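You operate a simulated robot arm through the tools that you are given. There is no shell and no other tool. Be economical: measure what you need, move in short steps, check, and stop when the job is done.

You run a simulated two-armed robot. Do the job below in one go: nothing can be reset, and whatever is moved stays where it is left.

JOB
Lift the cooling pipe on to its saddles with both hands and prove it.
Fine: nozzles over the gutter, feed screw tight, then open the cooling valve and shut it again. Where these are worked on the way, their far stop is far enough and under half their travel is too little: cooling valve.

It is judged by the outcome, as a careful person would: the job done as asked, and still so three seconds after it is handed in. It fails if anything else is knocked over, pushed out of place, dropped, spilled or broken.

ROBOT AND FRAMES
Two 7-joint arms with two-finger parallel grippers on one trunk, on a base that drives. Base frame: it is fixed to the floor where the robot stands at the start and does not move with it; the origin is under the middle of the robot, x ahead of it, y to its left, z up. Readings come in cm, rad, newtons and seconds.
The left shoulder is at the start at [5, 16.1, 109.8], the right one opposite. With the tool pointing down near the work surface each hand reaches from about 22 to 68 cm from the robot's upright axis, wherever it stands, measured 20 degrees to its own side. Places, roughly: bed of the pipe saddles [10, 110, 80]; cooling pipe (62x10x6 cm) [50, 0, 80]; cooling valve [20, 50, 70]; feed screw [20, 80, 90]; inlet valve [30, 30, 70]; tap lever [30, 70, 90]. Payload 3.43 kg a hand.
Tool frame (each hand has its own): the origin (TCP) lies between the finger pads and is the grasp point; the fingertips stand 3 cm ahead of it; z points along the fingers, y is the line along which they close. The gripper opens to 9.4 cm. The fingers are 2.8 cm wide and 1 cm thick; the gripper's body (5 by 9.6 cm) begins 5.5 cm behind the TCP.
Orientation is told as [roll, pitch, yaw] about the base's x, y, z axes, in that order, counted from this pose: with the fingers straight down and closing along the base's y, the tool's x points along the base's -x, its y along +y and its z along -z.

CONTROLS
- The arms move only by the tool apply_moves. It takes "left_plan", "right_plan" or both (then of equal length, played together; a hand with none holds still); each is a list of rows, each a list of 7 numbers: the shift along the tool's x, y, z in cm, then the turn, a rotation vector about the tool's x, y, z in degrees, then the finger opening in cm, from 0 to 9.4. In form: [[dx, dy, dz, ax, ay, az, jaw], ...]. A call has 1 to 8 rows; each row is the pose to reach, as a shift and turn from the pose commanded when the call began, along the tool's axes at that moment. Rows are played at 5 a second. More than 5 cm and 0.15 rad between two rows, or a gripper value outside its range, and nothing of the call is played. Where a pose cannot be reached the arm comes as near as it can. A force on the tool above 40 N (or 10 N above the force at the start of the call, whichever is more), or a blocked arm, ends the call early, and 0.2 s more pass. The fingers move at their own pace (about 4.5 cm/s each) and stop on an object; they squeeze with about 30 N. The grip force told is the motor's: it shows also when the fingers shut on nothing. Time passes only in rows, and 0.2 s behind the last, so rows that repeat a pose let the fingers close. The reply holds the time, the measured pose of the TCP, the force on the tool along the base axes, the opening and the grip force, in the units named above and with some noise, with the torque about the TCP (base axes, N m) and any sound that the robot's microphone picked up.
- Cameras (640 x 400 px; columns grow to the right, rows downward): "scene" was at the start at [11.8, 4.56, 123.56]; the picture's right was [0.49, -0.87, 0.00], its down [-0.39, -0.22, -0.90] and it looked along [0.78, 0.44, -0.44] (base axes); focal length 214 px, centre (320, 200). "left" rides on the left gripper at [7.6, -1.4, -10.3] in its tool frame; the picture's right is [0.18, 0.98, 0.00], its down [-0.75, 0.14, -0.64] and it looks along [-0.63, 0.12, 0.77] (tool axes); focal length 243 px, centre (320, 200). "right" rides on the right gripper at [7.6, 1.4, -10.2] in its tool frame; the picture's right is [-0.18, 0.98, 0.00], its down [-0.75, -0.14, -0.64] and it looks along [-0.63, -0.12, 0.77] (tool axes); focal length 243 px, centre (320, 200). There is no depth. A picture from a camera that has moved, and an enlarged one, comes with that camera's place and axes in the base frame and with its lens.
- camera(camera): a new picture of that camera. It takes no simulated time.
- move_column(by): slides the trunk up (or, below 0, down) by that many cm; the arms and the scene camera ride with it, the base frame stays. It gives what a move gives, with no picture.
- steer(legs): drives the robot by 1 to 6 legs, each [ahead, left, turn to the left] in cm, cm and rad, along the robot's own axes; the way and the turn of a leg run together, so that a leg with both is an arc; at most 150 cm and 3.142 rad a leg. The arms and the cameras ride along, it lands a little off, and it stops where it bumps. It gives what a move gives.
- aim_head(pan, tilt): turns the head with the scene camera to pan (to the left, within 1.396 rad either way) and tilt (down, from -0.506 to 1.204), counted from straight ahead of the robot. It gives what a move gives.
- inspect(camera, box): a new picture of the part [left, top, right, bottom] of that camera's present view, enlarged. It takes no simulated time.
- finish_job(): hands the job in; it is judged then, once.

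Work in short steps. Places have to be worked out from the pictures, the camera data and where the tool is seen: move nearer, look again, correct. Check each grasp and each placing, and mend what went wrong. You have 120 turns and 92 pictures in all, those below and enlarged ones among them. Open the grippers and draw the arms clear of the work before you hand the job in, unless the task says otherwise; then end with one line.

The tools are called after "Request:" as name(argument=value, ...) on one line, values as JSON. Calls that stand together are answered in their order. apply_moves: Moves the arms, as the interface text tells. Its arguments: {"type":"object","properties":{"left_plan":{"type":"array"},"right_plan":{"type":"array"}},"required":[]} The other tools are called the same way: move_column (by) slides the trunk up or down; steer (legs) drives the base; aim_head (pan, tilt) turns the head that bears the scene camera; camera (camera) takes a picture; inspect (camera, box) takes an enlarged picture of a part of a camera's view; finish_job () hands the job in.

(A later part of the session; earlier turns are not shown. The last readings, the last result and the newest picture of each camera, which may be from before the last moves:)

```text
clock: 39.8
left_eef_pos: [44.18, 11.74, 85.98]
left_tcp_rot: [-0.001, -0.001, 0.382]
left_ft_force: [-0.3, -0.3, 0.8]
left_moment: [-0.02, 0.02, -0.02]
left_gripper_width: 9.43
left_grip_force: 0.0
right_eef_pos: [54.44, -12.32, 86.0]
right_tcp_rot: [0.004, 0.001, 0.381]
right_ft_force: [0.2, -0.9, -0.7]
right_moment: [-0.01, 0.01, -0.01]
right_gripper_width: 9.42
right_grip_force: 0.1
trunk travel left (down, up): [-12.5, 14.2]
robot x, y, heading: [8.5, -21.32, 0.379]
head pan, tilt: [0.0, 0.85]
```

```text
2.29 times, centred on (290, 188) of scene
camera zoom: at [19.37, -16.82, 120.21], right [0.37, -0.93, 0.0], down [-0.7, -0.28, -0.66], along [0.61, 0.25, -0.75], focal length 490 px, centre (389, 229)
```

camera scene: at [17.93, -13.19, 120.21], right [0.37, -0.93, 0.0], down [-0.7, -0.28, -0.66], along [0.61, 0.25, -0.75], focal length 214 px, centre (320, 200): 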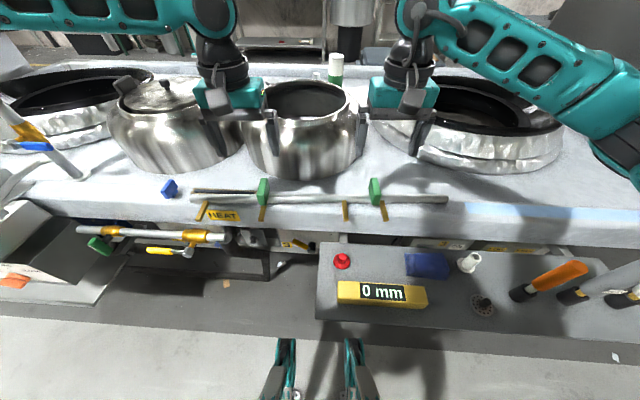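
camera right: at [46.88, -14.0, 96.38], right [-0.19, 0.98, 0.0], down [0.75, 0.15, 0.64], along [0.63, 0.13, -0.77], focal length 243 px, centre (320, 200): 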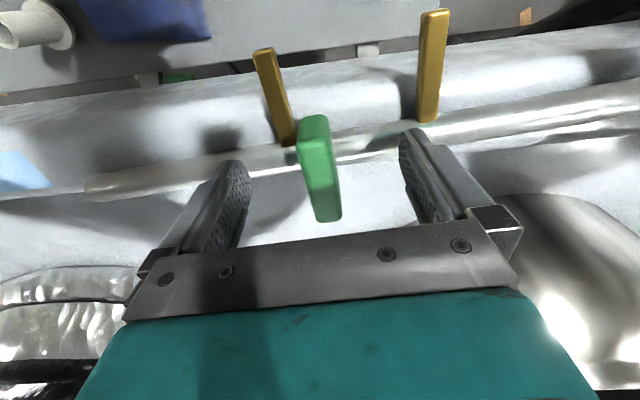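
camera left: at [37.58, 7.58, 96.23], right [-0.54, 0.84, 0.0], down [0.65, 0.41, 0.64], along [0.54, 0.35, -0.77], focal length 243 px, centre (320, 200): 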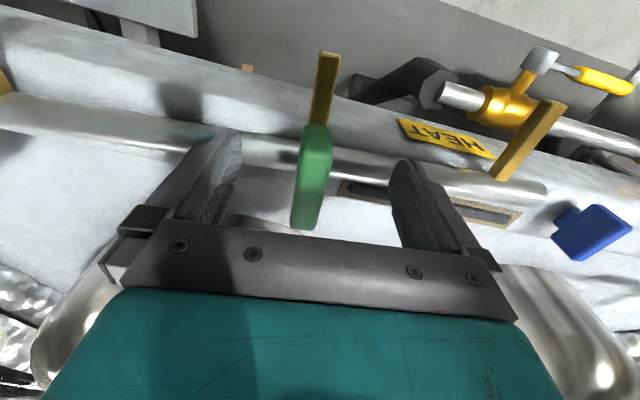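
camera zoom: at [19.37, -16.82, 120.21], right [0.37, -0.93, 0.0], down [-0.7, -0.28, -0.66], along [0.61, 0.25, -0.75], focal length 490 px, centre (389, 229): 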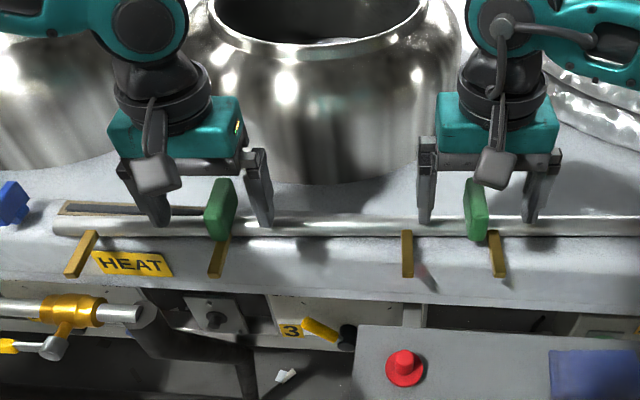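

Tabs are between the fingers. I lower 0.7 cm more and close gently on both.

Request:
apply_moves(left_plan=[[0, -0.35, 0.7, 0, 0, 0, 9.4], [0, -0.35, 0.7, 0, 0, 0, 5], [0, -0.35, 0.7, 0, 0, 0, 2.5], [0, -0.35, 0.7, 0, 0, 0, 0], [0, -0.35, 0.7, 0, 0, 0, 0], [0, -0.35, 0.7, 0, 0, 0, 0], [0, -0.35, 0.7, 0, 0, 0, 0]], right_plan=[[0, 0, 0.7, 0, 0, 0, 9.4], [0, 0, 0.7, 0, 0, 0, 5], [0, 0, 0.7, 0, 0, 0, 2.5], [0, 0, 0.7, 0, 0, 0, 0], [0, 0, 0.7, 0, 0, 0, 0], [0, 0, 0.7, 0, 0, 0, 0], [0, 0, 0.7, 0, 0, 0, 0]])

Request:
inspect(camera="scene", box=[150, 100, 430, 275])

```text
clock: 41.4
left_eef_pos: [44.05, 11.43, 85.49]
left_tcp_rot: [-0.006, -0.002, 0.381]
left_ft_force: [6.8, -17.9, -0.7]
left_moment: [-0.11, 0.05, 0.06]
left_gripper_width: 2.23
left_grip_force: 30.2
left hand out of reach, approached as far as the arm can: row 1, 2, 3, 4, 5, 6, 7
right_eef_pos: [54.42, -12.38, 85.28]
right_tcp_rot: [0.004, 0.0, 0.384]
right_ft_force: [-6.9, 19.7, -0.3]
right_moment: [-0.04, -0.09, -0.27]
right_gripper_width: 2.24
right_grip_force: 30.4
trunk travel left (down, up): [-12.5, 14.2]
robot x, y, heading: [8.54, -21.2, 0.379]
head pan, tilt: [0.0, 0.85]
```

```text
2.29 times, centred on (290, 188) of scene
camera zoom: at [19.38, -16.83, 120.2], right [0.37, -0.93, 0.0], down [-0.7, -0.28, -0.66], along [0.61, 0.25, -0.75], focal length 490 px, centre (389, 229)
```

zoom: 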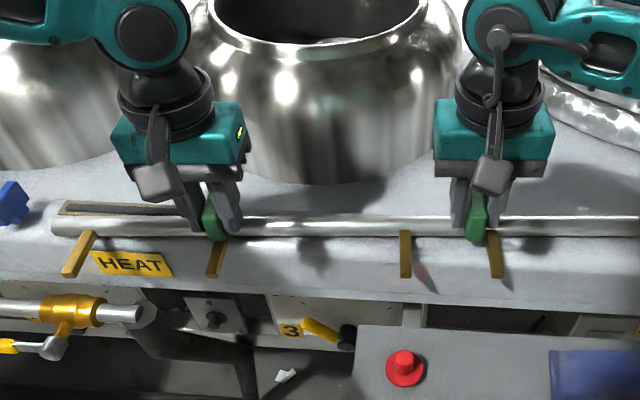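

Both grips hold (2.2 cm, 30 N) but the hands pull apart by ~19 N. I ease the right hand inward, then lift with the column.

Request:
apply_moves(right_plan=[[0, 0.2, 0, 0, 0, 0, 0], [0, 0.2, 0, 0, 0, 0, 0]])

Request:
move_column(by=3)

Request:
inspect(camera="scene", box=[150, 100, 430, 275])

```text
clock: 42.0
left_eef_pos: [43.96, 11.68, 85.55]
left_tcp_rot: [-0.005, -0.001, 0.38]
left_ft_force: [7.5, -19.4, 0.3]
left_moment: [-0.03, 0.09, -0.09]
left_gripper_width: 2.2
left_grip_force: 30.2
right_eef_pos: [54.32, -12.3, 85.32]
right_tcp_rot: [0.003, -0.001, 0.382]
right_ft_force: [-8.0, 17.7, -0.8]
right_moment: [0.01, -0.08, 0.02]
right_gripper_width: 2.22
right_grip_force: 30.2
trunk travel left (down, up): [-12.5, 14.2]
robot x, y, heading: [8.35, -21.56, 0.385]
head pan, tilt: [0.0, 0.85]
```

```text
clock: 42.8
left_eef_pos: [43.89, 11.54, 88.47]
left_tcp_rot: [-0.004, -0.001, 0.382]
left_ft_force: [8.8, -21.2, -4.5]
left_moment: [0.04, -0.01, -0.08]
left_gripper_width: 2.24
left_grip_force: 29.8
right_eef_pos: [54.44, -12.17, 88.39]
right_tcp_rot: [0.004, 0.0, 0.382]
right_ft_force: [-8.5, 20.7, -3.3]
right_moment: [-0.09, 0.11, -0.04]
right_gripper_width: 2.24
right_grip_force: 30.1
trunk travel left (down, up): [-15.5, 11.2]
robot x, y, heading: [8.69, -21.52, 0.381]
head pan, tilt: [0.0, 0.85]
```

```text
2.29 times, centred on (290, 188) of scene
camera zoom: at [19.42, -16.81, 123.2], right [0.37, -0.93, 0.0], down [-0.7, -0.28, -0.66], along [0.61, 0.25, -0.75], focal length 490 px, centre (389, 229)
```

zoom: 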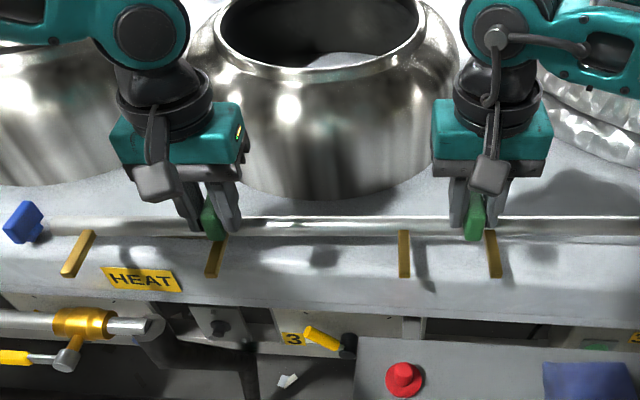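

The pipe is off the bench, light and steady. I raise it to clear the taps, then back away and drive left to a staging point in front of the saddles.

Request:
apply_moves(right_plan=[[0, 0.5, 0, 0, 0, 0, 0], [0, 0.5, 0, 0, 0, 0, 0]])

Request:
move_column(by=11)

Request:
steer(legs=[[-20, 0, 0]])

Request:
camera(camera="scene")

```text
clock: 43.4
left_eef_pos: [43.77, 11.89, 88.52]
left_tcp_rot: [0.002, 0.001, 0.383]
left_ft_force: [2.9, -5.1, -4.0]
left_moment: [0.02, -0.11, -0.15]
left_gripper_width: 2.25
left_grip_force: 29.8
right_eef_pos: [54.36, -11.96, 88.08]
right_tcp_rot: [-0.003, 0.001, 0.379]
right_ft_force: [-1.9, 5.0, -4.7]
right_moment: [-0.01, 0.21, 0.36]
right_gripper_width: 2.25
right_grip_force: 29.8
trunk travel left (down, up): [-15.5, 11.2]
robot x, y, heading: [8.79, -21.21, 0.383]
head pan, tilt: [0.0, 0.85]
```

```text
clock: 44.8
left_eef_pos: [44.01, 11.76, 99.39]
left_tcp_rot: [0.003, 0.002, 0.385]
left_ft_force: [-7.0, 18.6, -3.6]
left_moment: [0.08, -0.26, -0.02]
left_gripper_width: 2.25
left_grip_force: 30.0
right_eef_pos: [54.34, -11.96, 99.23]
right_tcp_rot: [-0.004, 0.001, 0.38]
right_ft_force: [6.3, -18.7, -3.7]
right_moment: [-0.08, 0.31, 0.28]
right_gripper_width: 2.24
right_grip_force: 30.4
trunk travel left (down, up): [-26.5, 0.2]
robot x, y, heading: [8.3, -21.25, 0.384]
head pan, tilt: [0.0, 0.85]
```

```text
clock: 46.4
left_eef_pos: [24.9, 4.47, 99.43]
left_tcp_rot: [0.002, 0.001, 0.385]
left_ft_force: [-9.1, 22.3, -2.4]
left_moment: [0.0, -0.18, 0.06]
left_gripper_width: 2.22
left_grip_force: 29.6
right_eef_pos: [35.51, -19.51, 99.25]
right_tcp_rot: [-0.007, 0.001, 0.382]
right_ft_force: [8.5, -21.7, -3.2]
right_moment: [-0.1, 0.2, 0.22]
right_gripper_width: 2.22
right_grip_force: 30.3
trunk travel left (down, up): [-26.5, 0.2]
robot x, y, heading: [-10.17, -28.89, 0.383]
head pan, tilt: [0.0, 0.85]
```

```text
54 pictures are left
camera scene: at [0.57, -24.37, 134.21], right [0.37, -0.93, 0.0], down [-0.7, -0.28, -0.66], along [0.61, 0.25, -0.75], focal length 214 px, centre (320, 200)
```

scene: 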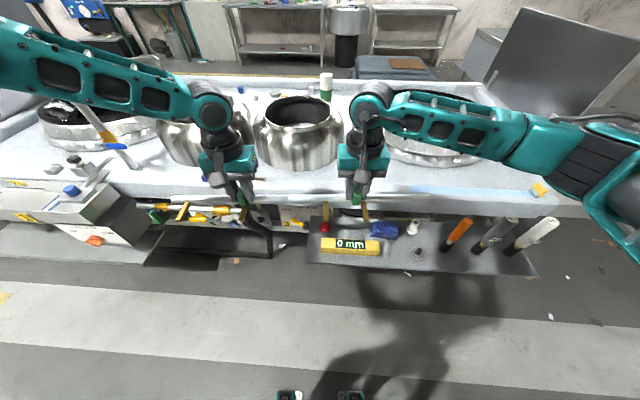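

The inner force swung to compression (~22 N); I take back 0.25 cm, then drive left.

Request:
apply_moves(right_plan=[[0, -0.25, 0, 0, 0, 0, 0], [0, -0.25, 0, 0, 0, 0, 0]])

Request:
steer(legs=[[0, 122, 0], [0, 0, -0.06]])

Request:
camera(camera="scene")

```text
clock: 47.0
left_eef_pos: [24.94, 4.23, 99.43]
left_tcp_rot: [-0.002, 0.002, 0.384]
left_ft_force: [5.4, -11.9, -3.4]
left_moment: [-0.12, 0.1, 0.04]
left_gripper_width: 2.24
left_grip_force: 30.0
right_eef_pos: [35.49, -19.7, 99.35]
right_tcp_rot: [-0.002, 0.001, 0.383]
right_ft_force: [-4.1, 11.9, -3.6]
right_moment: [-0.02, -0.09, -0.14]
right_gripper_width: 2.23
right_grip_force: 29.2
trunk travel left (down, up): [-26.5, 0.2]
robot x, y, heading: [-10.53, -28.86, 0.385]
head pan, tilt: [0.0, 0.85]
```

```text
clock: 58.5
left_eef_pos: [-19.93, 116.72, 99.52]
left_tcp_rot: [-0.003, 0.0, 0.331]
left_ft_force: [8.7, -24.1, -3.8]
left_moment: [-0.05, 0.04, -0.12]
left_gripper_width: 2.26
left_grip_force: 29.8
right_eef_pos: [-10.72, 92.49, 99.27]
right_tcp_rot: [-0.001, 0.003, 0.329]
right_ft_force: [-8.4, 23.7, -3.6]
right_moment: [0.04, 0.02, 0.02]
right_gripper_width: 2.24
right_grip_force: 30.0
trunk travel left (down, up): [-26.5, 0.2]
robot x, y, heading: [-56.84, 85.45, 0.331]
head pan, tilt: [0.0, 0.85]
```

```text
53 pictures are left
camera scene: at [-45.76, 89.57, 134.2], right [0.32, -0.95, 0.0], down [-0.71, -0.24, -0.66], along [0.62, 0.21, -0.75], focal length 214 px, centre (320, 200)
```

scene: 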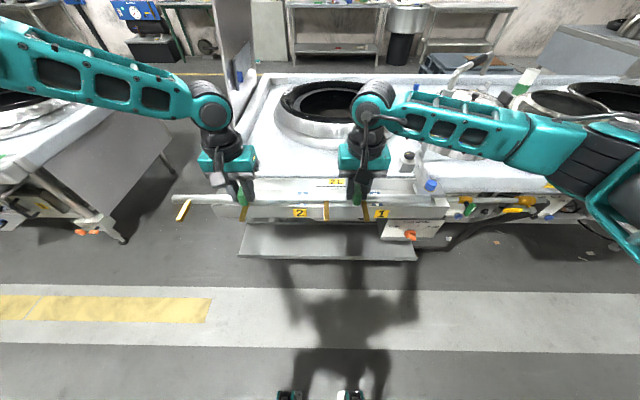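

Now at the saddles, roughly square to them. I zoom in on saddles and feed block to compute the needed moves.

Request:
inspect(camera="scene", box=[370, 120, 490, 260])

Request:
inspect(camera="scene", box=[160, 120, 400, 270])

```text
2.86 times, centred on (430, 190) of scene
camera zoom: at [-45.76, 89.57, 134.2], right [0.32, -0.95, 0.0], down [-0.71, -0.24, -0.66], along [0.62, 0.21, -0.75], focal length 613 px, centre (6, 229)
```

zoom: 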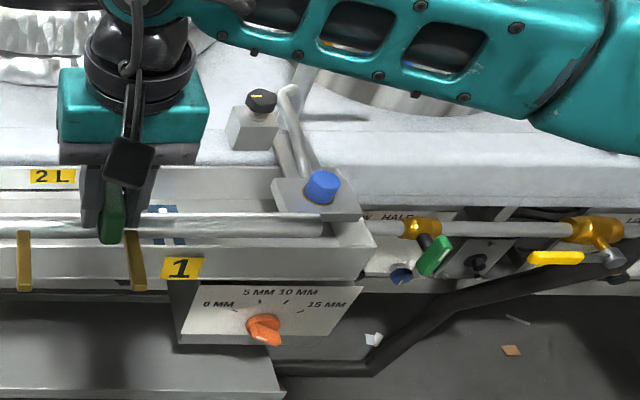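

```text
2.67 times, centred on (280, 195) of scene
camera zoom: at [-45.76, 89.57, 134.2], right [0.32, -0.95, 0.0], down [-0.71, -0.24, -0.66], along [0.62, 0.21, -0.75], focal length 572 px, centre (427, 213)
```

zoom: 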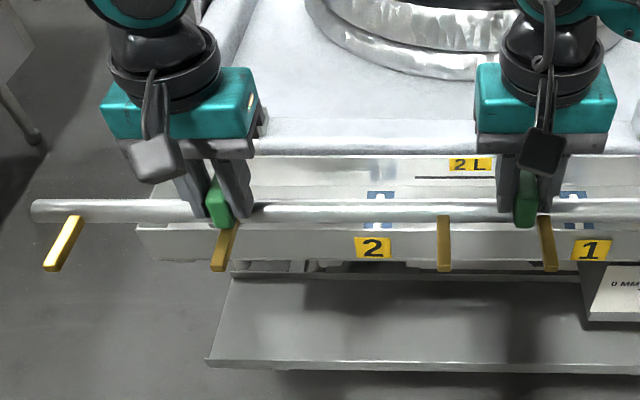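

Estimated: pipe right end about 1.7 cm short of the feed block axially, saddles ~28 cm ahead. I advance 13 cm and take another look with hand cameras.

Request:
steer(legs=[[13, 0, 0]])

Request:
camera(camera="scene")

Request:
camera(camera="right")

Request:
camera(camera="left")

```text
clock: 59.8
left_eef_pos: [-7.62, 121.0, 99.41]
left_tcp_rot: [-0.001, 0.002, 0.329]
left_ft_force: [0.7, -2.0, -3.8]
left_moment: [0.0, 0.05, -0.11]
left_gripper_width: 2.23
left_grip_force: 29.9
right_eef_pos: [1.47, 96.48, 99.23]
right_tcp_rot: [0.0, 0.002, 0.327]
right_ft_force: [0.1, 2.6, -4.5]
right_moment: [-0.09, -0.02, -0.03]
right_gripper_width: 2.25
right_grip_force: 30.3
trunk travel left (down, up): [-26.5, 0.2]
robot x, y, heading: [-44.85, 89.87, 0.329]
head pan, tilt: [0.0, 0.85]
```

```text
50 pictures are left
camera scene: at [-33.6, 93.74, 134.19], right [0.32, -0.95, 0.0], down [-0.71, -0.24, -0.66], along [0.62, 0.21, -0.75], focal length 214 px, centre (320, 200)
```

scene: 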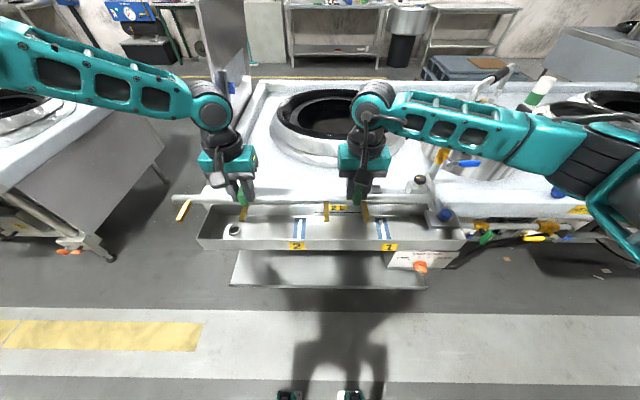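

```text
49 pictures are left
camera right: at [-6.27, 95.41, 109.52], right [-0.14, 0.99, 0.0], down [0.76, 0.11, 0.64], along [0.63, 0.09, -0.77], focal length 243 px, centre (320, 200)
```

right: 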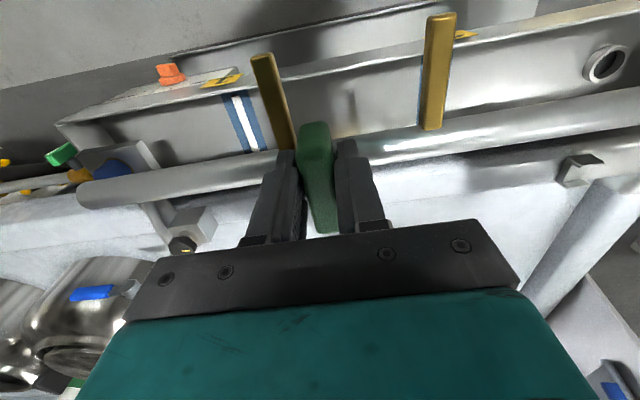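

```text
48 pictures are left
camera left: at [-14.36, 117.03, 109.71], right [-0.49, 0.87, 0.0], down [0.67, 0.38, 0.64], along [0.56, 0.31, -0.77], focal length 243 px, centre (320, 200)
```

left: 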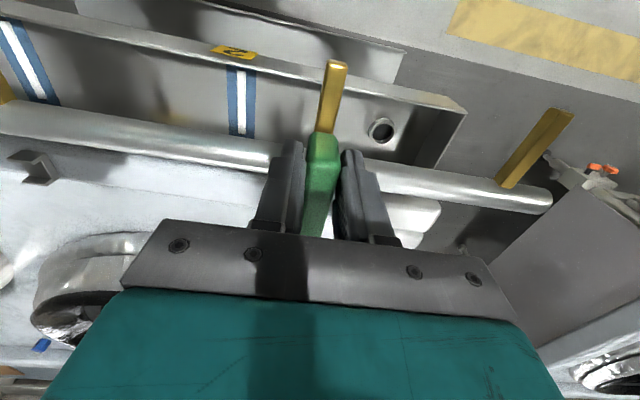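

I zoom on saddle and block in the hand views for accurate placement.

Request:
inspect(camera="left", box=[0, 100, 160, 220])

Request:
inspect(camera="right", box=[60, 130, 240, 265])

Request:
inspect(camera="right", box=[500, 80, 640, 200])

```text
3.33 times, centred on (80, 160) of left
camera zoom: at [-14.36, 117.03, 109.71], right [-0.49, 0.87, 0.0], down [0.67, 0.38, 0.64], along [0.56, 0.31, -0.77], focal length 809 px, centre (1120, 333)
```

zoom: 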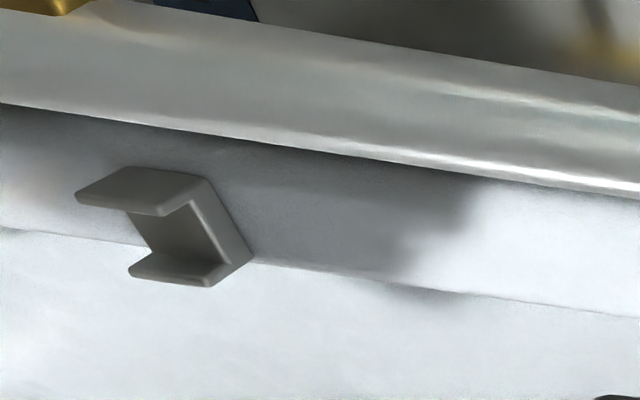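

```text
2.96 times, centred on (150, 198) of right
camera zoom: at [-6.27, 95.41, 109.52], right [-0.14, 0.99, 0.0], down [0.76, 0.11, 0.64], along [0.63, 0.09, -0.77], focal length 719 px, centre (824, 207)
```

zoom: 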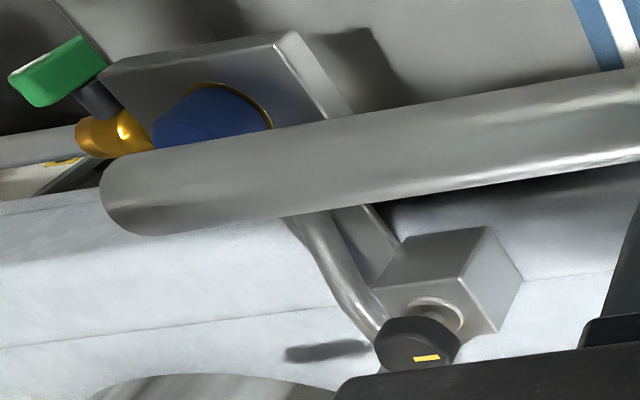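

```text
3.33 times, centred on (570, 140) of right
camera zoom: at [-6.27, 95.41, 109.52], right [-0.14, 0.99, 0.0], down [0.76, 0.11, 0.64], along [0.63, 0.09, -0.77], focal length 809 px, centre (-513, 400)
```

zoom: 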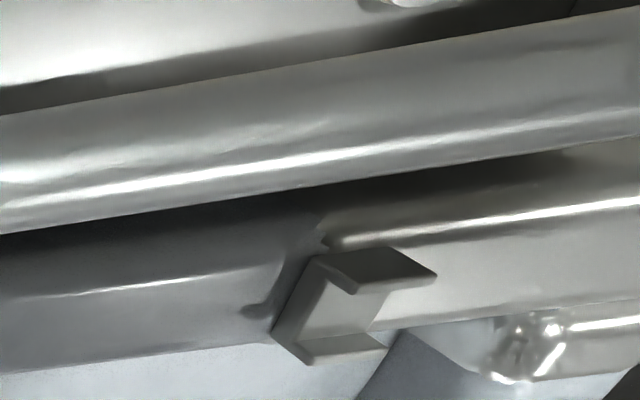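

Refined: saddles at (20.0,91.7) and (6.6,132.0), tops z≈82.5, feed block's left face at (23.5,81.8): a 62 cm pipe centred on the saddles just clears it. I advance over the saddles while still high.

Request:
steer(legs=[[15, -2, 0]])

Request:
move_column(by=-5)

Request:
camera(camera="scene")

Request:
camera(camera="right")

Request:
camera(camera="left")

```text
clock: 61.0
left_eef_pos: [2.54, 123.02, 99.59]
left_tcp_rot: [-0.002, -0.003, 0.329]
left_ft_force: [0.0, -1.2, -4.1]
left_moment: [0.01, 0.0, 0.1]
left_gripper_width: 2.26
left_grip_force: 29.9
right_eef_pos: [11.57, 98.54, 99.4]
right_tcp_rot: [0.002, -0.002, 0.331]
right_ft_force: [-1.2, 1.0, -2.7]
right_moment: [0.14, 0.07, -0.06]
right_gripper_width: 2.21
right_grip_force: 29.5
trunk travel left (down, up): [-26.5, 0.2]
robot x, y, heading: [-34.35, 91.62, 0.33]
head pan, tilt: [0.0, 0.85]
stopped in leg 1: the robot was blocked; the commanded pose is now the measured one
```

```text
clock: 62.0
left_eef_pos: [2.66, 123.04, 94.58]
left_tcp_rot: [-0.001, -0.002, 0.33]
left_ft_force: [0.1, -0.8, -3.8]
left_moment: [-0.06, 0.09, 0.0]
left_gripper_width: 2.22
left_grip_force: 29.9
right_eef_pos: [11.82, 98.72, 94.35]
right_tcp_rot: [0.001, -0.002, 0.329]
right_ft_force: [-0.7, 1.5, -3.7]
right_moment: [-0.03, -0.04, 0.02]
right_gripper_width: 2.25
right_grip_force: 30.7
trunk travel left (down, up): [-21.5, 5.2]
robot x, y, heading: [-34.24, 91.86, 0.327]
head pan, tilt: [0.0, 0.85]
```

```text
44 pictures are left
camera scene: at [-23.38, 95.72, 129.21], right [0.32, -0.95, 0.0], down [-0.71, -0.24, -0.66], along [0.62, 0.21, -0.75], focal length 214 px, centre (320, 200)
```

scene: 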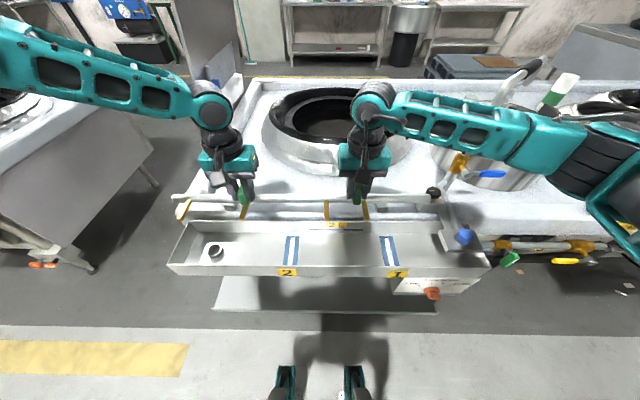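

```text
43 pictures are left
camera right: at [4.05, 97.48, 104.59], right [-0.14, 0.99, 0.0], down [0.76, 0.11, 0.64], along [0.64, 0.09, -0.77], focal length 243 px, centre (320, 200)
```

right: 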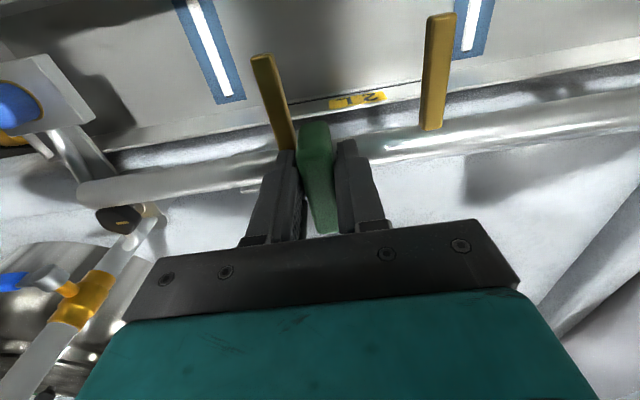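

```text
42 pictures are left
camera left: at [-4.1, 119.09, 104.8], right [-0.49, 0.87, 0.0], down [0.67, 0.38, 0.64], along [0.56, 0.32, -0.76], focal length 243 px, centre (320, 200)
```

left: 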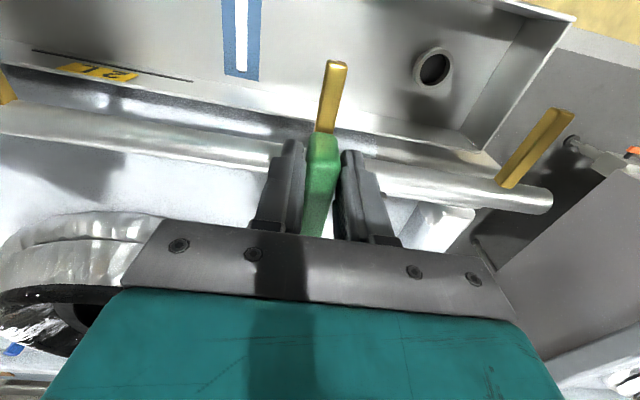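

The base is blocked by the bench, so the last ~5 cm go by the arms. I raise 2 cm for clearance and zoom on the pipe's right end and block.

Request:
move_column(by=2)

Request:
apply_moves(left_plan=[[-1.5, 0, 0, 0, 0, 0, 0], [-3, 0, 0, 0, 0, 0, 0], [-4.2, 0, 0, 0, 0, 0, 0], [-4.2, 0, 0, 0, 0, 0, 0]], right_plan=[[-1.5, 0, 0, 0, 0, 0, 0], [-3, 0, 0, 0, 0, 0, 0], [-4.2, 0, 0, 0, 0, 0, 0], [-4.2, 0, 0, 0, 0, 0, 0]])

Request:
inspect(camera="scene", box=[370, 140, 490, 240])

Request:
inspect(camera="scene", box=[160, 140, 280, 240])

```text
clock: 62.6
left_eef_pos: [2.73, 123.0, 96.54]
left_tcp_rot: [-0.002, -0.002, 0.33]
left_ft_force: [0.3, -1.3, -3.4]
left_moment: [-0.03, 0.06, 0.01]
left_gripper_width: 2.23
left_grip_force: 30.8
right_eef_pos: [11.8, 98.64, 96.27]
right_tcp_rot: [0.001, -0.002, 0.329]
right_ft_force: [-0.8, 0.9, -4.0]
right_moment: [-0.06, -0.01, -0.01]
right_gripper_width: 2.25
right_grip_force: 30.1
trunk travel left (down, up): [-23.5, 3.2]
robot x, y, heading: [-34.75, 91.44, 0.332]
head pan, tilt: [0.0, 0.85]
```

```text
clock: 63.4
left_eef_pos: [4.9, 124.47, 97.65]
left_tcp_rot: [-0.02, -0.009, 0.328]
left_ft_force: [5.3, -0.1, -3.8]
left_moment: [-0.15, 0.52, 0.79]
left_gripper_width: 2.29
left_grip_force: 29.6
left hand out of reach, approached as far as the arm can: row 1, 2, 3
right_eef_pos: [14.73, 100.53, 96.39]
right_tcp_rot: [0.016, 0.0, 0.349]
right_ft_force: [-5.9, -1.1, -2.3]
right_moment: [0.29, -0.5, 0.62]
right_gripper_width: 2.25
right_grip_force: 29.7
trunk travel left (down, up): [-23.5, 3.2]
robot x, y, heading: [-34.11, 91.62, 0.332]
head pan, tilt: [0.0, 0.85]
stopped in row 3 (left hand): the force on the tool passed its limit at 43 N (the readings are from after the stop); the commanded pose is now the measured one
```

```text
4.00 times, centred on (430, 190) of scene
camera zoom: at [-23.35, 95.74, 131.2], right [0.32, -0.95, 0.0], down [-0.71, -0.24, -0.66], along [0.62, 0.21, -0.75], focal length 858 px, centre (-120, 240)
```

zoom: 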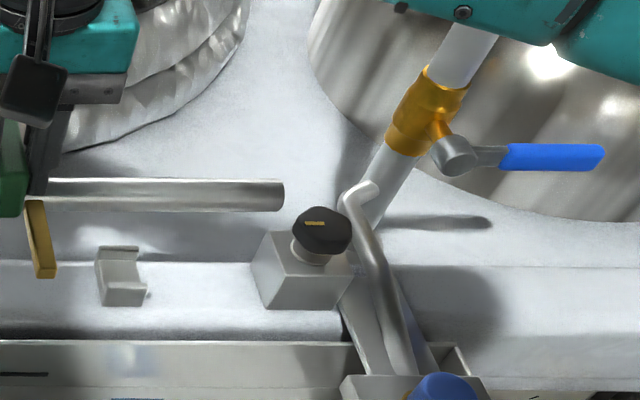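

```text
4.00 times, centred on (220, 190) of scene
camera zoom: at [-23.35, 95.74, 131.2], right [0.32, -0.95, 0.0], down [-0.71, -0.24, -0.66], along [0.62, 0.21, -0.75], focal length 858 px, centre (720, 240)
```

zoom: 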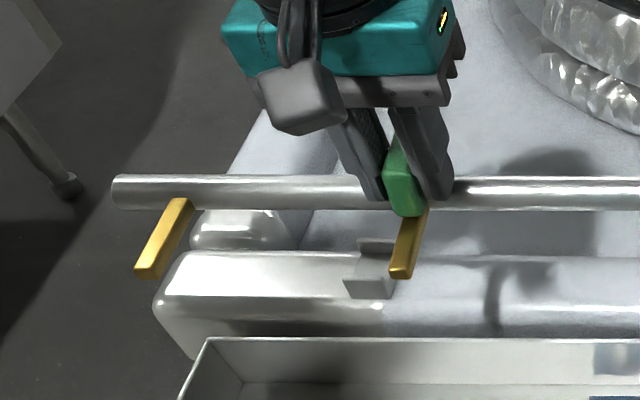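

The left arm hits its inner reach limit and lagged (0.7 cm back, 1 cm high). I shift both hands 4 cm left together, levelling the left, so the robot can stand further right.

Request:
apply_moves(left_plan=[[0, 1, 0.3, 0, 0, 0, 0], [0, 2, 0.6, 0, 0, 0, 0], [-0.3, 3, 0.8, 0, 0, 0, 0], [-0.6, 4, 1.0, 0, 0, 0, 0]], right_plan=[[0, 1, 0, 0, 0, 0, 0], [0, 2, 0, 0, 0, 0, 0], [0, 3, 0, 0, 0, 0, 0], [0, 4, 0, 0, 0, 0, 0]])

```text
clock: 64.4
left_eef_pos: [3.91, 128.55, 96.57]
left_tcp_rot: [-0.018, -0.009, 0.324]
left_ft_force: [-0.3, 5.1, -3.1]
left_moment: [0.03, -0.17, 0.59]
left_gripper_width: 2.22
left_grip_force: 29.9
right_eef_pos: [13.5, 104.29, 96.67]
right_tcp_rot: [0.015, -0.004, 0.341]
right_ft_force: [0.1, -4.7, -4.6]
right_moment: [-0.24, 0.19, -0.26]
right_gripper_width: 2.23
right_grip_force: 29.7
trunk travel left (down, up): [-23.5, 3.2]
robot x, y, heading: [-34.25, 92.05, 0.331]
head pan, tilt: [0.0, 0.85]
```

Both reached. Now I move the robot 5.3 cm right to bring the pipe back in line axially.

Request:
steer(legs=[[0, -5.3, 0]])

Request:
apply_moves(left_plan=[[-0.7, 0, 0, 0, 0, 0, 0], [-1.4, 0, 0, 0, 0, 0, 0], [-2, 0, 0, 0, 0, 0, 0]], right_plan=[[-0.7, 0, 0.1, 0, 0, 0, 0], [-1.4, 0, 0.2, 0, 0, 0, 0], [-2, 0, 0.3, 0, 0, 0, 0]])

Request:
camera(camera="scene")

```text
clock: 65.5
left_eef_pos: [5.86, 123.31, 96.59]
left_tcp_rot: [-0.016, -0.011, 0.324]
left_ft_force: [-3.2, 11.0, -4.1]
left_moment: [-0.14, 0.56, 0.6]
left_gripper_width: 2.25
left_grip_force: 29.8
right_eef_pos: [15.2, 99.0, 96.55]
right_tcp_rot: [0.014, -0.002, 0.346]
right_ft_force: [4.0, -11.7, -3.1]
right_moment: [0.2, -0.42, -0.38]
right_gripper_width: 2.24
right_grip_force: 30.4
trunk travel left (down, up): [-23.5, 3.2]
robot x, y, heading: [-33.08, 86.55, 0.335]
head pan, tilt: [0.0, 0.85]
```

```text
clock: 66.3
left_eef_pos: [7.58, 124.06, 96.66]
left_tcp_rot: [-0.015, -0.007, 0.324]
left_ft_force: [2.1, 1.4, -4.5]
left_moment: [0.11, 0.12, 0.71]
left_gripper_width: 2.25
left_grip_force: 29.7
right_eef_pos: [17.07, 99.73, 96.19]
right_tcp_rot: [0.012, 0.0, 0.342]
right_ft_force: [-1.4, -0.5, -2.8]
right_moment: [0.09, 0.06, -0.16]
right_gripper_width: 2.24
right_grip_force: 30.3
trunk travel left (down, up): [-23.5, 3.2]
robot x, y, heading: [-32.75, 86.5, 0.329]
head pan, tilt: [0.0, 0.85]
```

```text
39 pictures are left
camera scene: at [-21.66, 90.58, 131.2], right [0.32, -0.95, 0.0], down [-0.71, -0.24, -0.66], along [0.62, 0.21, -0.75], focal length 214 px, centre (320, 200)
```

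scene: 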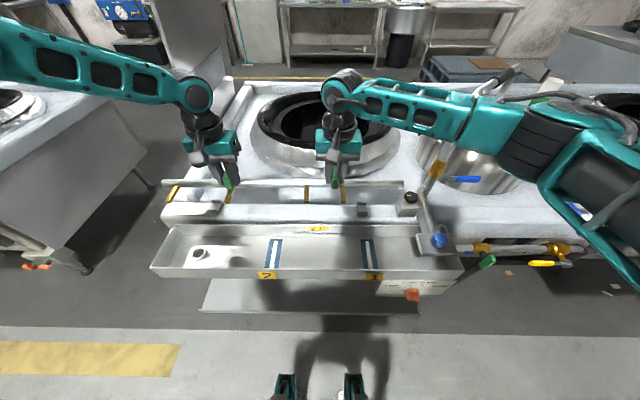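

Both hands reached; the pipe is about above the saddles. I lower 4 cm with the column and zoom both ends.

Request:
move_column(by=-4)

Request:
inspect(camera="scene", box=[330, 140, 450, 240])

Request:
inspect(camera="scene", box=[140, 140, 260, 240])

```text
clock: 67.2
left_eef_pos: [7.61, 124.02, 92.67]
left_tcp_rot: [-0.015, -0.01, 0.327]
left_ft_force: [0.7, 3.0, -2.2]
left_moment: [0.09, -0.13, 0.67]
left_gripper_width: 2.25
left_grip_force: 29.4
right_eef_pos: [16.98, 99.81, 92.16]
right_tcp_rot: [0.012, -0.001, 0.343]
right_ft_force: [-1.0, -3.8, -4.8]
right_moment: [-0.15, 0.2, -0.18]
right_gripper_width: 2.25
right_grip_force: 30.6
trunk travel left (down, up): [-19.5, 7.2]
robot x, y, heading: [-32.85, 86.58, 0.335]
head pan, tilt: [0.0, 0.85]
```

```text
4.00 times, centred on (390, 190) of scene
camera zoom: at [-21.7, 90.57, 127.2], right [0.32, -0.95, 0.0], down [-0.71, -0.24, -0.66], along [0.62, 0.21, -0.75], focal length 858 px, centre (40, 240)
```

zoom: 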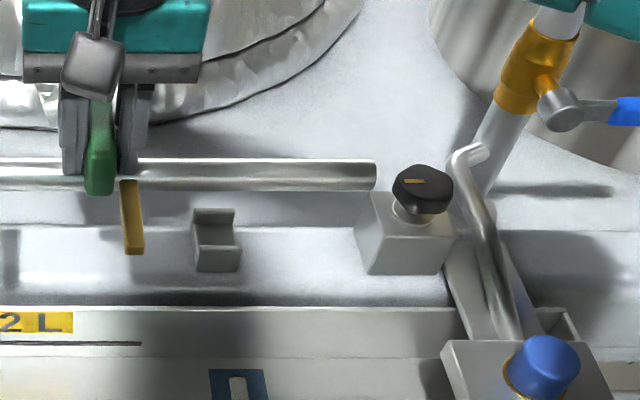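

```text
4.00 times, centred on (200, 190) of scene
camera zoom: at [-21.7, 90.57, 127.2], right [0.32, -0.95, 0.0], down [-0.71, -0.24, -0.66], along [0.62, 0.21, -0.75], focal length 858 px, centre (800, 240)
```

zoom: 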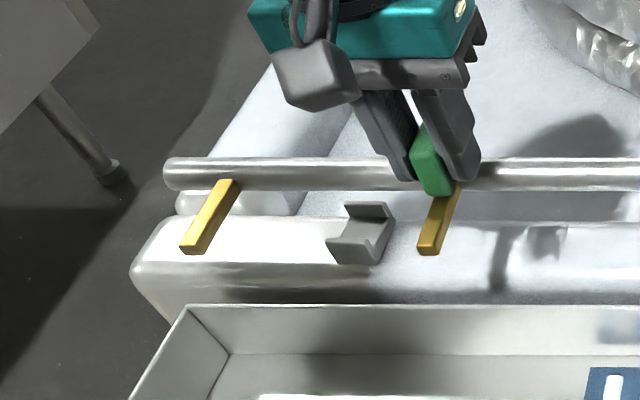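

Measured: pipe axis z≈88.7, centre nearly centred on the saddles; it needs about 1.1 cm forward and I shift 0.7 cm right to close the gap to the feed block. Then lower 2.5 cm.

Request:
apply_moves(left_plan=[[-0.6, -0.35, 0, 0, 0, 0, 0], [-1.2, -0.7, 0, 0, 0, 0, 0], [-1.2, -0.7, 0, 0, 0, 0, 0]], right_plan=[[-0.5, -0.35, 0, 0, 0, 0, 0], [-1.0, -0.7, 0, 0, 0, 0, 0], [-1.0, -0.7, 0, 0, 0, 0, 0]])

Request:
move_column(by=-3.5)

Request:
inspect(camera="scene", box=[330, 130, 450, 230])

Request:
inspect(camera="scene", box=[140, 130, 260, 230])

```text
clock: 68.0
left_eef_pos: [8.24, 123.73, 93.3]
left_tcp_rot: [-0.021, -0.012, 0.324]
left_ft_force: [10.7, -10.6, -4.7]
left_moment: [0.01, 0.03, 0.83]
left_gripper_width: 2.32
left_grip_force: 30.1
left hand out of reach, approached as far as the arm can: row 1, 2, 3
right_eef_pos: [17.94, 99.77, 92.28]
right_tcp_rot: [0.016, -0.002, 0.35]
right_ft_force: [-10.5, 10.7, -2.4]
right_moment: [0.07, -0.02, 0.73]
right_gripper_width: 2.25
right_grip_force: 30.0
trunk travel left (down, up): [-19.5, 7.2]
robot x, y, heading: [-32.93, 86.76, 0.33]
head pan, tilt: [0.0, 0.85]
```

```text
clock: 68.8
left_eef_pos: [8.16, 123.68, 89.71]
left_tcp_rot: [-0.022, -0.012, 0.325]
left_ft_force: [14.5, -20.8, -3.7]
left_moment: [-0.1, 0.1, 0.7]
left_gripper_width: 2.32
left_grip_force: 29.3
right_eef_pos: [18.02, 99.68, 88.73]
right_tcp_rot: [0.019, -0.002, 0.345]
right_ft_force: [-14.2, 20.9, -2.7]
right_moment: [0.0, -0.16, 0.59]
right_gripper_width: 2.24
right_grip_force: 29.8
trunk travel left (down, up): [-16.0, 10.7]
robot x, y, heading: [-32.93, 86.96, 0.33]
head pan, tilt: [0.0, 0.85]
```

```text
4.00 times, centred on (390, 180) of scene
camera zoom: at [-21.7, 90.57, 123.7], right [0.32, -0.95, 0.0], down [-0.71, -0.24, -0.66], along [0.62, 0.21, -0.75], focal length 858 px, centre (40, 280)
```

zoom: 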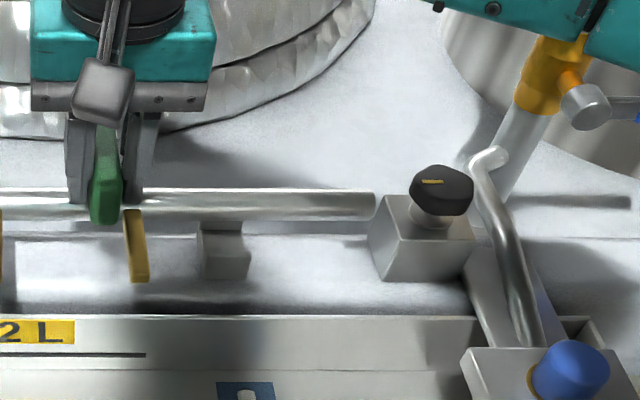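

```text
4.00 times, centred on (200, 180) of scene
camera zoom: at [-21.7, 90.57, 123.7], right [0.32, -0.95, 0.0], down [-0.71, -0.24, -0.66], along [0.62, 0.21, -0.75], focal length 858 px, centre (800, 280)
```

zoom: 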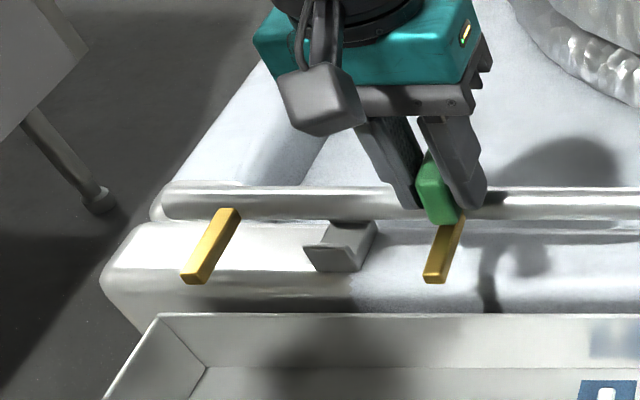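

The left arm again falls short at this height relative to the shoulder (it rose ~0.7 cm and lags ~0.9 cm). I raise both hands 8 cm and will lower the trunk instead, giving the left arm an easier posture.

Request:
apply_moves(left_plan=[[0, 0, -2, 0, 0, 0, 0], [0, 0, -4, 0, 0, 0, 0], [0, 0, -6, 0, 0, 0, 0], [0, 0, -8, 0, 0, 0, 0], [0, 0, -8, 0, 0, 0, 0]], right_plan=[[0, 0, -2, 0, 0, 0, 0], [0, 0, -4, 0, 0, 0, 0], [0, 0, -6, 0, 0, 0, 0], [0, 0, -8, 0, 0, 0, 0], [0, 0, -8, 0, 0, 0, 0]])

```text
clock: 70.0
left_eef_pos: [7.99, 123.7, 97.54]
left_tcp_rot: [-0.024, -0.014, 0.324]
left_ft_force: [14.1, -25.8, -4.7]
left_moment: [0.03, 0.06, 0.62]
left_gripper_width: 2.27
left_grip_force: 30.2
right_eef_pos: [17.88, 99.7, 96.77]
right_tcp_rot: [0.021, -0.002, 0.35]
right_ft_force: [-14.5, 25.8, -2.9]
right_moment: [0.06, 0.05, 0.45]
right_gripper_width: 2.25
right_grip_force: 29.7
trunk travel left (down, up): [-16.0, 10.7]
robot x, y, heading: [-32.65, 86.41, 0.33]
head pan, tilt: [0.0, 0.85]
```

That call was fully reachable, so I now level and advance the left hand alone slightly (0.8 fwd, 0.25 in, 0.6 down).

Request:
apply_moves(left_plan=[[-0.4, -0.12, 0.3, 0, 0, 0, 0], [-0.8, -0.25, 0.6, 0, 0, 0, 0], [-0.8, -0.25, 0.6, 0, 0, 0, 0]])

```text
clock: 70.8
left_eef_pos: [8.86, 123.89, 97.13]
left_tcp_rot: [-0.021, -0.011, 0.325]
left_ft_force: [7.3, -25.0, -3.8]
left_moment: [0.09, -0.41, 0.24]
left_gripper_width: 2.23
left_grip_force: 30.1
right_eef_pos: [18.11, 99.54, 96.71]
right_tcp_rot: [0.018, -0.004, 0.344]
right_ft_force: [-7.8, 24.3, -3.4]
right_moment: [-0.17, 0.46, -0.8]
right_gripper_width: 2.26
right_grip_force: 30.1
trunk travel left (down, up): [-16.0, 10.7]
robot x, y, heading: [-32.8, 86.66, 0.331]
head pan, tilt: [0.0, 0.85]
```

Now level and aligned (mean at (13.5,111.7)). I relax the axial pull slightly and lower the trunk 7 cm.

Request:
apply_moves(right_plan=[[0, 0.25, 0, 0, 0, 0, 0], [0, 0.25, 0, 0, 0, 0, 0]])

Request:
move_column(by=-7.5)

Request:
inspect(camera="scene", box=[330, 130, 450, 230])

Request:
inspect(camera="scene", box=[140, 130, 260, 230])

```text
clock: 71.3
left_eef_pos: [8.78, 123.86, 97.08]
left_tcp_rot: [-0.02, -0.01, 0.326]
left_ft_force: [7.2, -19.3, -3.5]
left_moment: [-0.08, -0.14, 0.45]
left_gripper_width: 2.25
left_grip_force: 30.2
right_eef_pos: [18.04, 99.72, 96.7]
right_tcp_rot: [0.015, -0.004, 0.344]
right_ft_force: [-7.2, 20.1, -3.5]
right_moment: [-0.12, 0.2, -0.51]
right_gripper_width: 2.24
right_grip_force: 30.5
trunk travel left (down, up): [-16.0, 10.7]
robot x, y, heading: [-32.63, 86.85, 0.332]
head pan, tilt: [0.0, 0.85]
```

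```text
clock: 72.5
left_eef_pos: [8.75, 123.99, 89.62]
left_tcp_rot: [-0.018, -0.009, 0.326]
left_ft_force: [6.9, -18.2, -4.0]
left_moment: [-0.06, 0.03, 0.5]
left_gripper_width: 2.22
left_grip_force: 30.2
right_eef_pos: [17.98, 99.59, 89.24]
right_tcp_rot: [0.016, -0.002, 0.345]
right_ft_force: [-7.1, 17.4, -3.2]
right_moment: [-0.05, 0.01, -0.58]
right_gripper_width: 2.21
right_grip_force: 30.0
trunk travel left (down, up): [-8.5, 18.2]
robot x, y, heading: [-32.78, 86.61, 0.33]
head pan, tilt: [0.0, 0.85]
```

```text
4.00 times, centred on (390, 180) of scene
camera zoom: at [-21.7, 90.57, 116.21], right [0.32, -0.95, 0.0], down [-0.71, -0.24, -0.66], along [0.62, 0.21, -0.75], focal length 858 px, centre (40, 280)
```

zoom: 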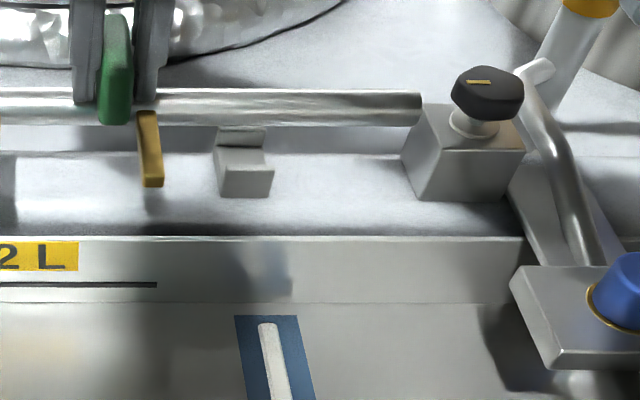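

```text
4.00 times, centred on (200, 180) of scene
camera zoom: at [-21.7, 90.57, 116.21], right [0.32, -0.95, 0.0], down [-0.71, -0.24, -0.66], along [0.62, 0.21, -0.75], focal length 858 px, centre (800, 280)
```

zoom: 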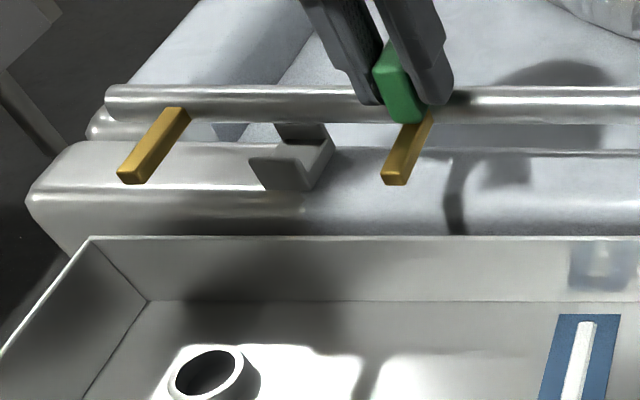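

The pipe is axially centred with ~0.9 cm gap to the block; it needs ~0.4 cm more forward. I do that, lower 2 cm, and look again.

Request:
apply_moves(left_plan=[[-0.4, -0.1, 0, 0, 0, 0, 0], [-0.4, -0.1, 0, 0, 0, 0, 0]], right_plan=[[-0.4, 0.1, 0, 0, 0, 0, 0], [-0.4, 0.1, 0, 0, 0, 0, 0]])

Request:
move_column(by=-2)

Request:
inspect(camera="scene", box=[350, 130, 430, 190])

Request:
inspect(camera="scene", box=[140, 130, 220, 190])

```text
clock: 73.1
left_eef_pos: [9.04, 124.07, 89.51]
left_tcp_rot: [-0.017, -0.007, 0.327]
left_ft_force: [3.8, -9.8, -3.2]
left_moment: [-0.11, 0.31, 0.55]
left_gripper_width: 2.25
left_grip_force: 30.1
right_eef_pos: [18.41, 99.78, 89.08]
right_tcp_rot: [0.012, -0.002, 0.342]
right_ft_force: [-4.5, 8.8, -3.1]
right_moment: [0.05, -0.22, -0.45]
right_gripper_width: 2.24
right_grip_force: 29.9
trunk travel left (down, up): [-8.5, 18.2]
robot x, y, heading: [-32.93, 86.43, 0.327]
head pan, tilt: [0.0, 0.85]
```

```text
clock: 73.7
left_eef_pos: [9.1, 124.07, 87.68]
left_tcp_rot: [-0.016, -0.012, 0.327]
left_ft_force: [2.6, -2.4, -9.4]
left_moment: [0.21, -0.3, 0.76]
left_gripper_width: 2.23
left_grip_force: 30.6
right_eef_pos: [18.56, 99.75, 87.68]
right_tcp_rot: [0.016, -0.01, 0.343]
right_ft_force: [-1.4, 2.9, 25.1]
right_moment: [-0.1, 0.11, -0.22]
right_gripper_width: 2.26
right_grip_force: 30.5
trunk travel left (down, up): [-6.5, 20.2]
robot x, y, heading: [-32.75, 86.62, 0.33]
head pan, tilt: [0.0, 0.85]
```

```text
6.67 times, centred on (390, 160) of scene
camera zoom: at [-21.85, 90.57, 114.26], right [0.32, -0.95, 0.0], down [-0.71, -0.24, -0.66], along [0.63, 0.21, -0.75], focal length 1430 px, centre (-147, 467)
```

zoom: 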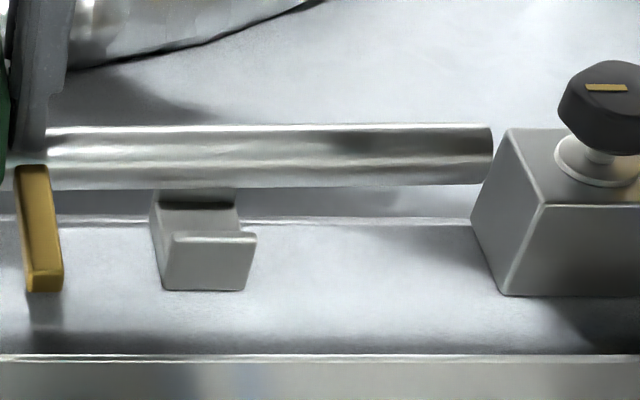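

```text
6.67 times, centred on (180, 160) of scene
camera zoom: at [-21.85, 90.57, 114.26], right [0.32, -0.95, 0.0], down [-0.71, -0.24, -0.66], along [0.63, 0.21, -0.75], focal length 1430 px, centre (1253, 467)
```

zoom: 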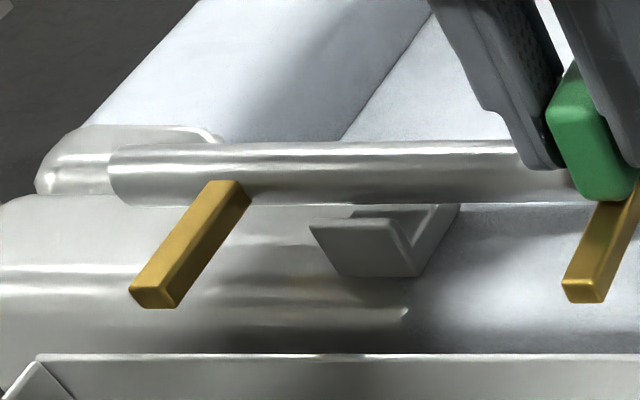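

The right hand reads +25 N: the pipe touches the back wall of the right saddle, while the left end is in line. I lift 1 cm, then bring the right hand 0.9 cm back (left 0.2) with a 1.4° turn.

Request:
move_column(by=1)

Request:
apply_moves(left_plan=[[0.1, 0, 0, 0, 0, 0.7, 0], [0.2, 0, 0, 0, 0, 1.4, 0], [0.2, 0, 0, 0, 0, 1.4, 0]], right_plan=[[0.45, 0, 0, 0, 0, 0.7, 0], [0.9, 0, 0, 0, 0, 1.4, 0], [0.9, 0, 0, 0, 0, 1.4, 0]])

Request:
inspect(camera="scene", box=[350, 130, 430, 190])

Request:
inspect(camera="scene", box=[140, 130, 220, 190])

```text
clock: 74.3
left_eef_pos: [9.19, 123.96, 88.58]
left_tcp_rot: [-0.02, -0.012, 0.324]
left_ft_force: [-0.8, -0.6, -2.3]
left_moment: [-0.34, 0.43, 0.4]
left_gripper_width: 2.22
left_grip_force: 30.2
right_eef_pos: [18.45, 99.64, 87.92]
right_tcp_rot: [0.009, 0.002, 0.34]
right_ft_force: [0.3, 0.6, -5.0]
right_moment: [0.03, -0.46, -0.64]
right_gripper_width: 2.25
right_grip_force: 29.6
trunk travel left (down, up): [-7.5, 19.2]
robot x, y, heading: [-32.58, 86.78, 0.333]
head pan, tilt: [0.0, 0.85]
```

```text
clock: 75.1
left_eef_pos: [8.98, 123.93, 88.67]
left_tcp_rot: [-0.015, -0.009, 0.304]
left_ft_force: [-3.2, 6.5, -2.8]
left_moment: [-0.06, -0.39, 0.19]
left_gripper_width: 2.23
left_grip_force: 30.4
right_eef_pos: [17.57, 99.48, 88.22]
right_tcp_rot: [0.012, 0.001, 0.314]
right_ft_force: [4.5, -5.9, -4.6]
right_moment: [-0.26, 0.4, -0.68]
right_gripper_width: 2.23
right_grip_force: 29.4
trunk travel left (down, up): [-7.5, 19.2]
robot x, y, heading: [-32.74, 86.43, 0.329]
head pan, tilt: [0.0, 0.85]
```

```text
6.67 times, centred on (390, 160) of scene
camera zoom: at [-21.69, 90.58, 115.2], right [0.32, -0.95, 0.0], down [-0.71, -0.24, -0.66], along [0.62, 0.21, -0.75], focal length 1430 px, centre (-147, 467)
```

zoom: 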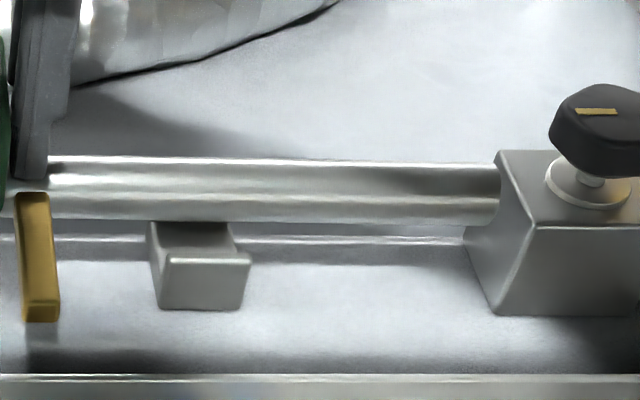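

```text
6.67 times, centred on (180, 160) of scene
camera zoom: at [-21.69, 90.58, 115.2], right [0.32, -0.95, 0.0], down [-0.71, -0.24, -0.66], along [0.62, 0.21, -0.75], focal length 1430 px, centre (1253, 467)
```

zoom: 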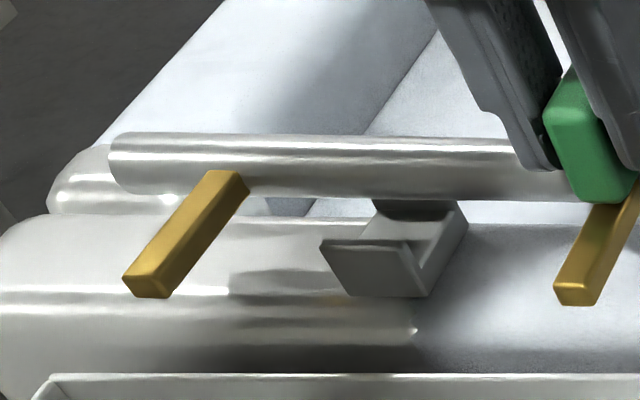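

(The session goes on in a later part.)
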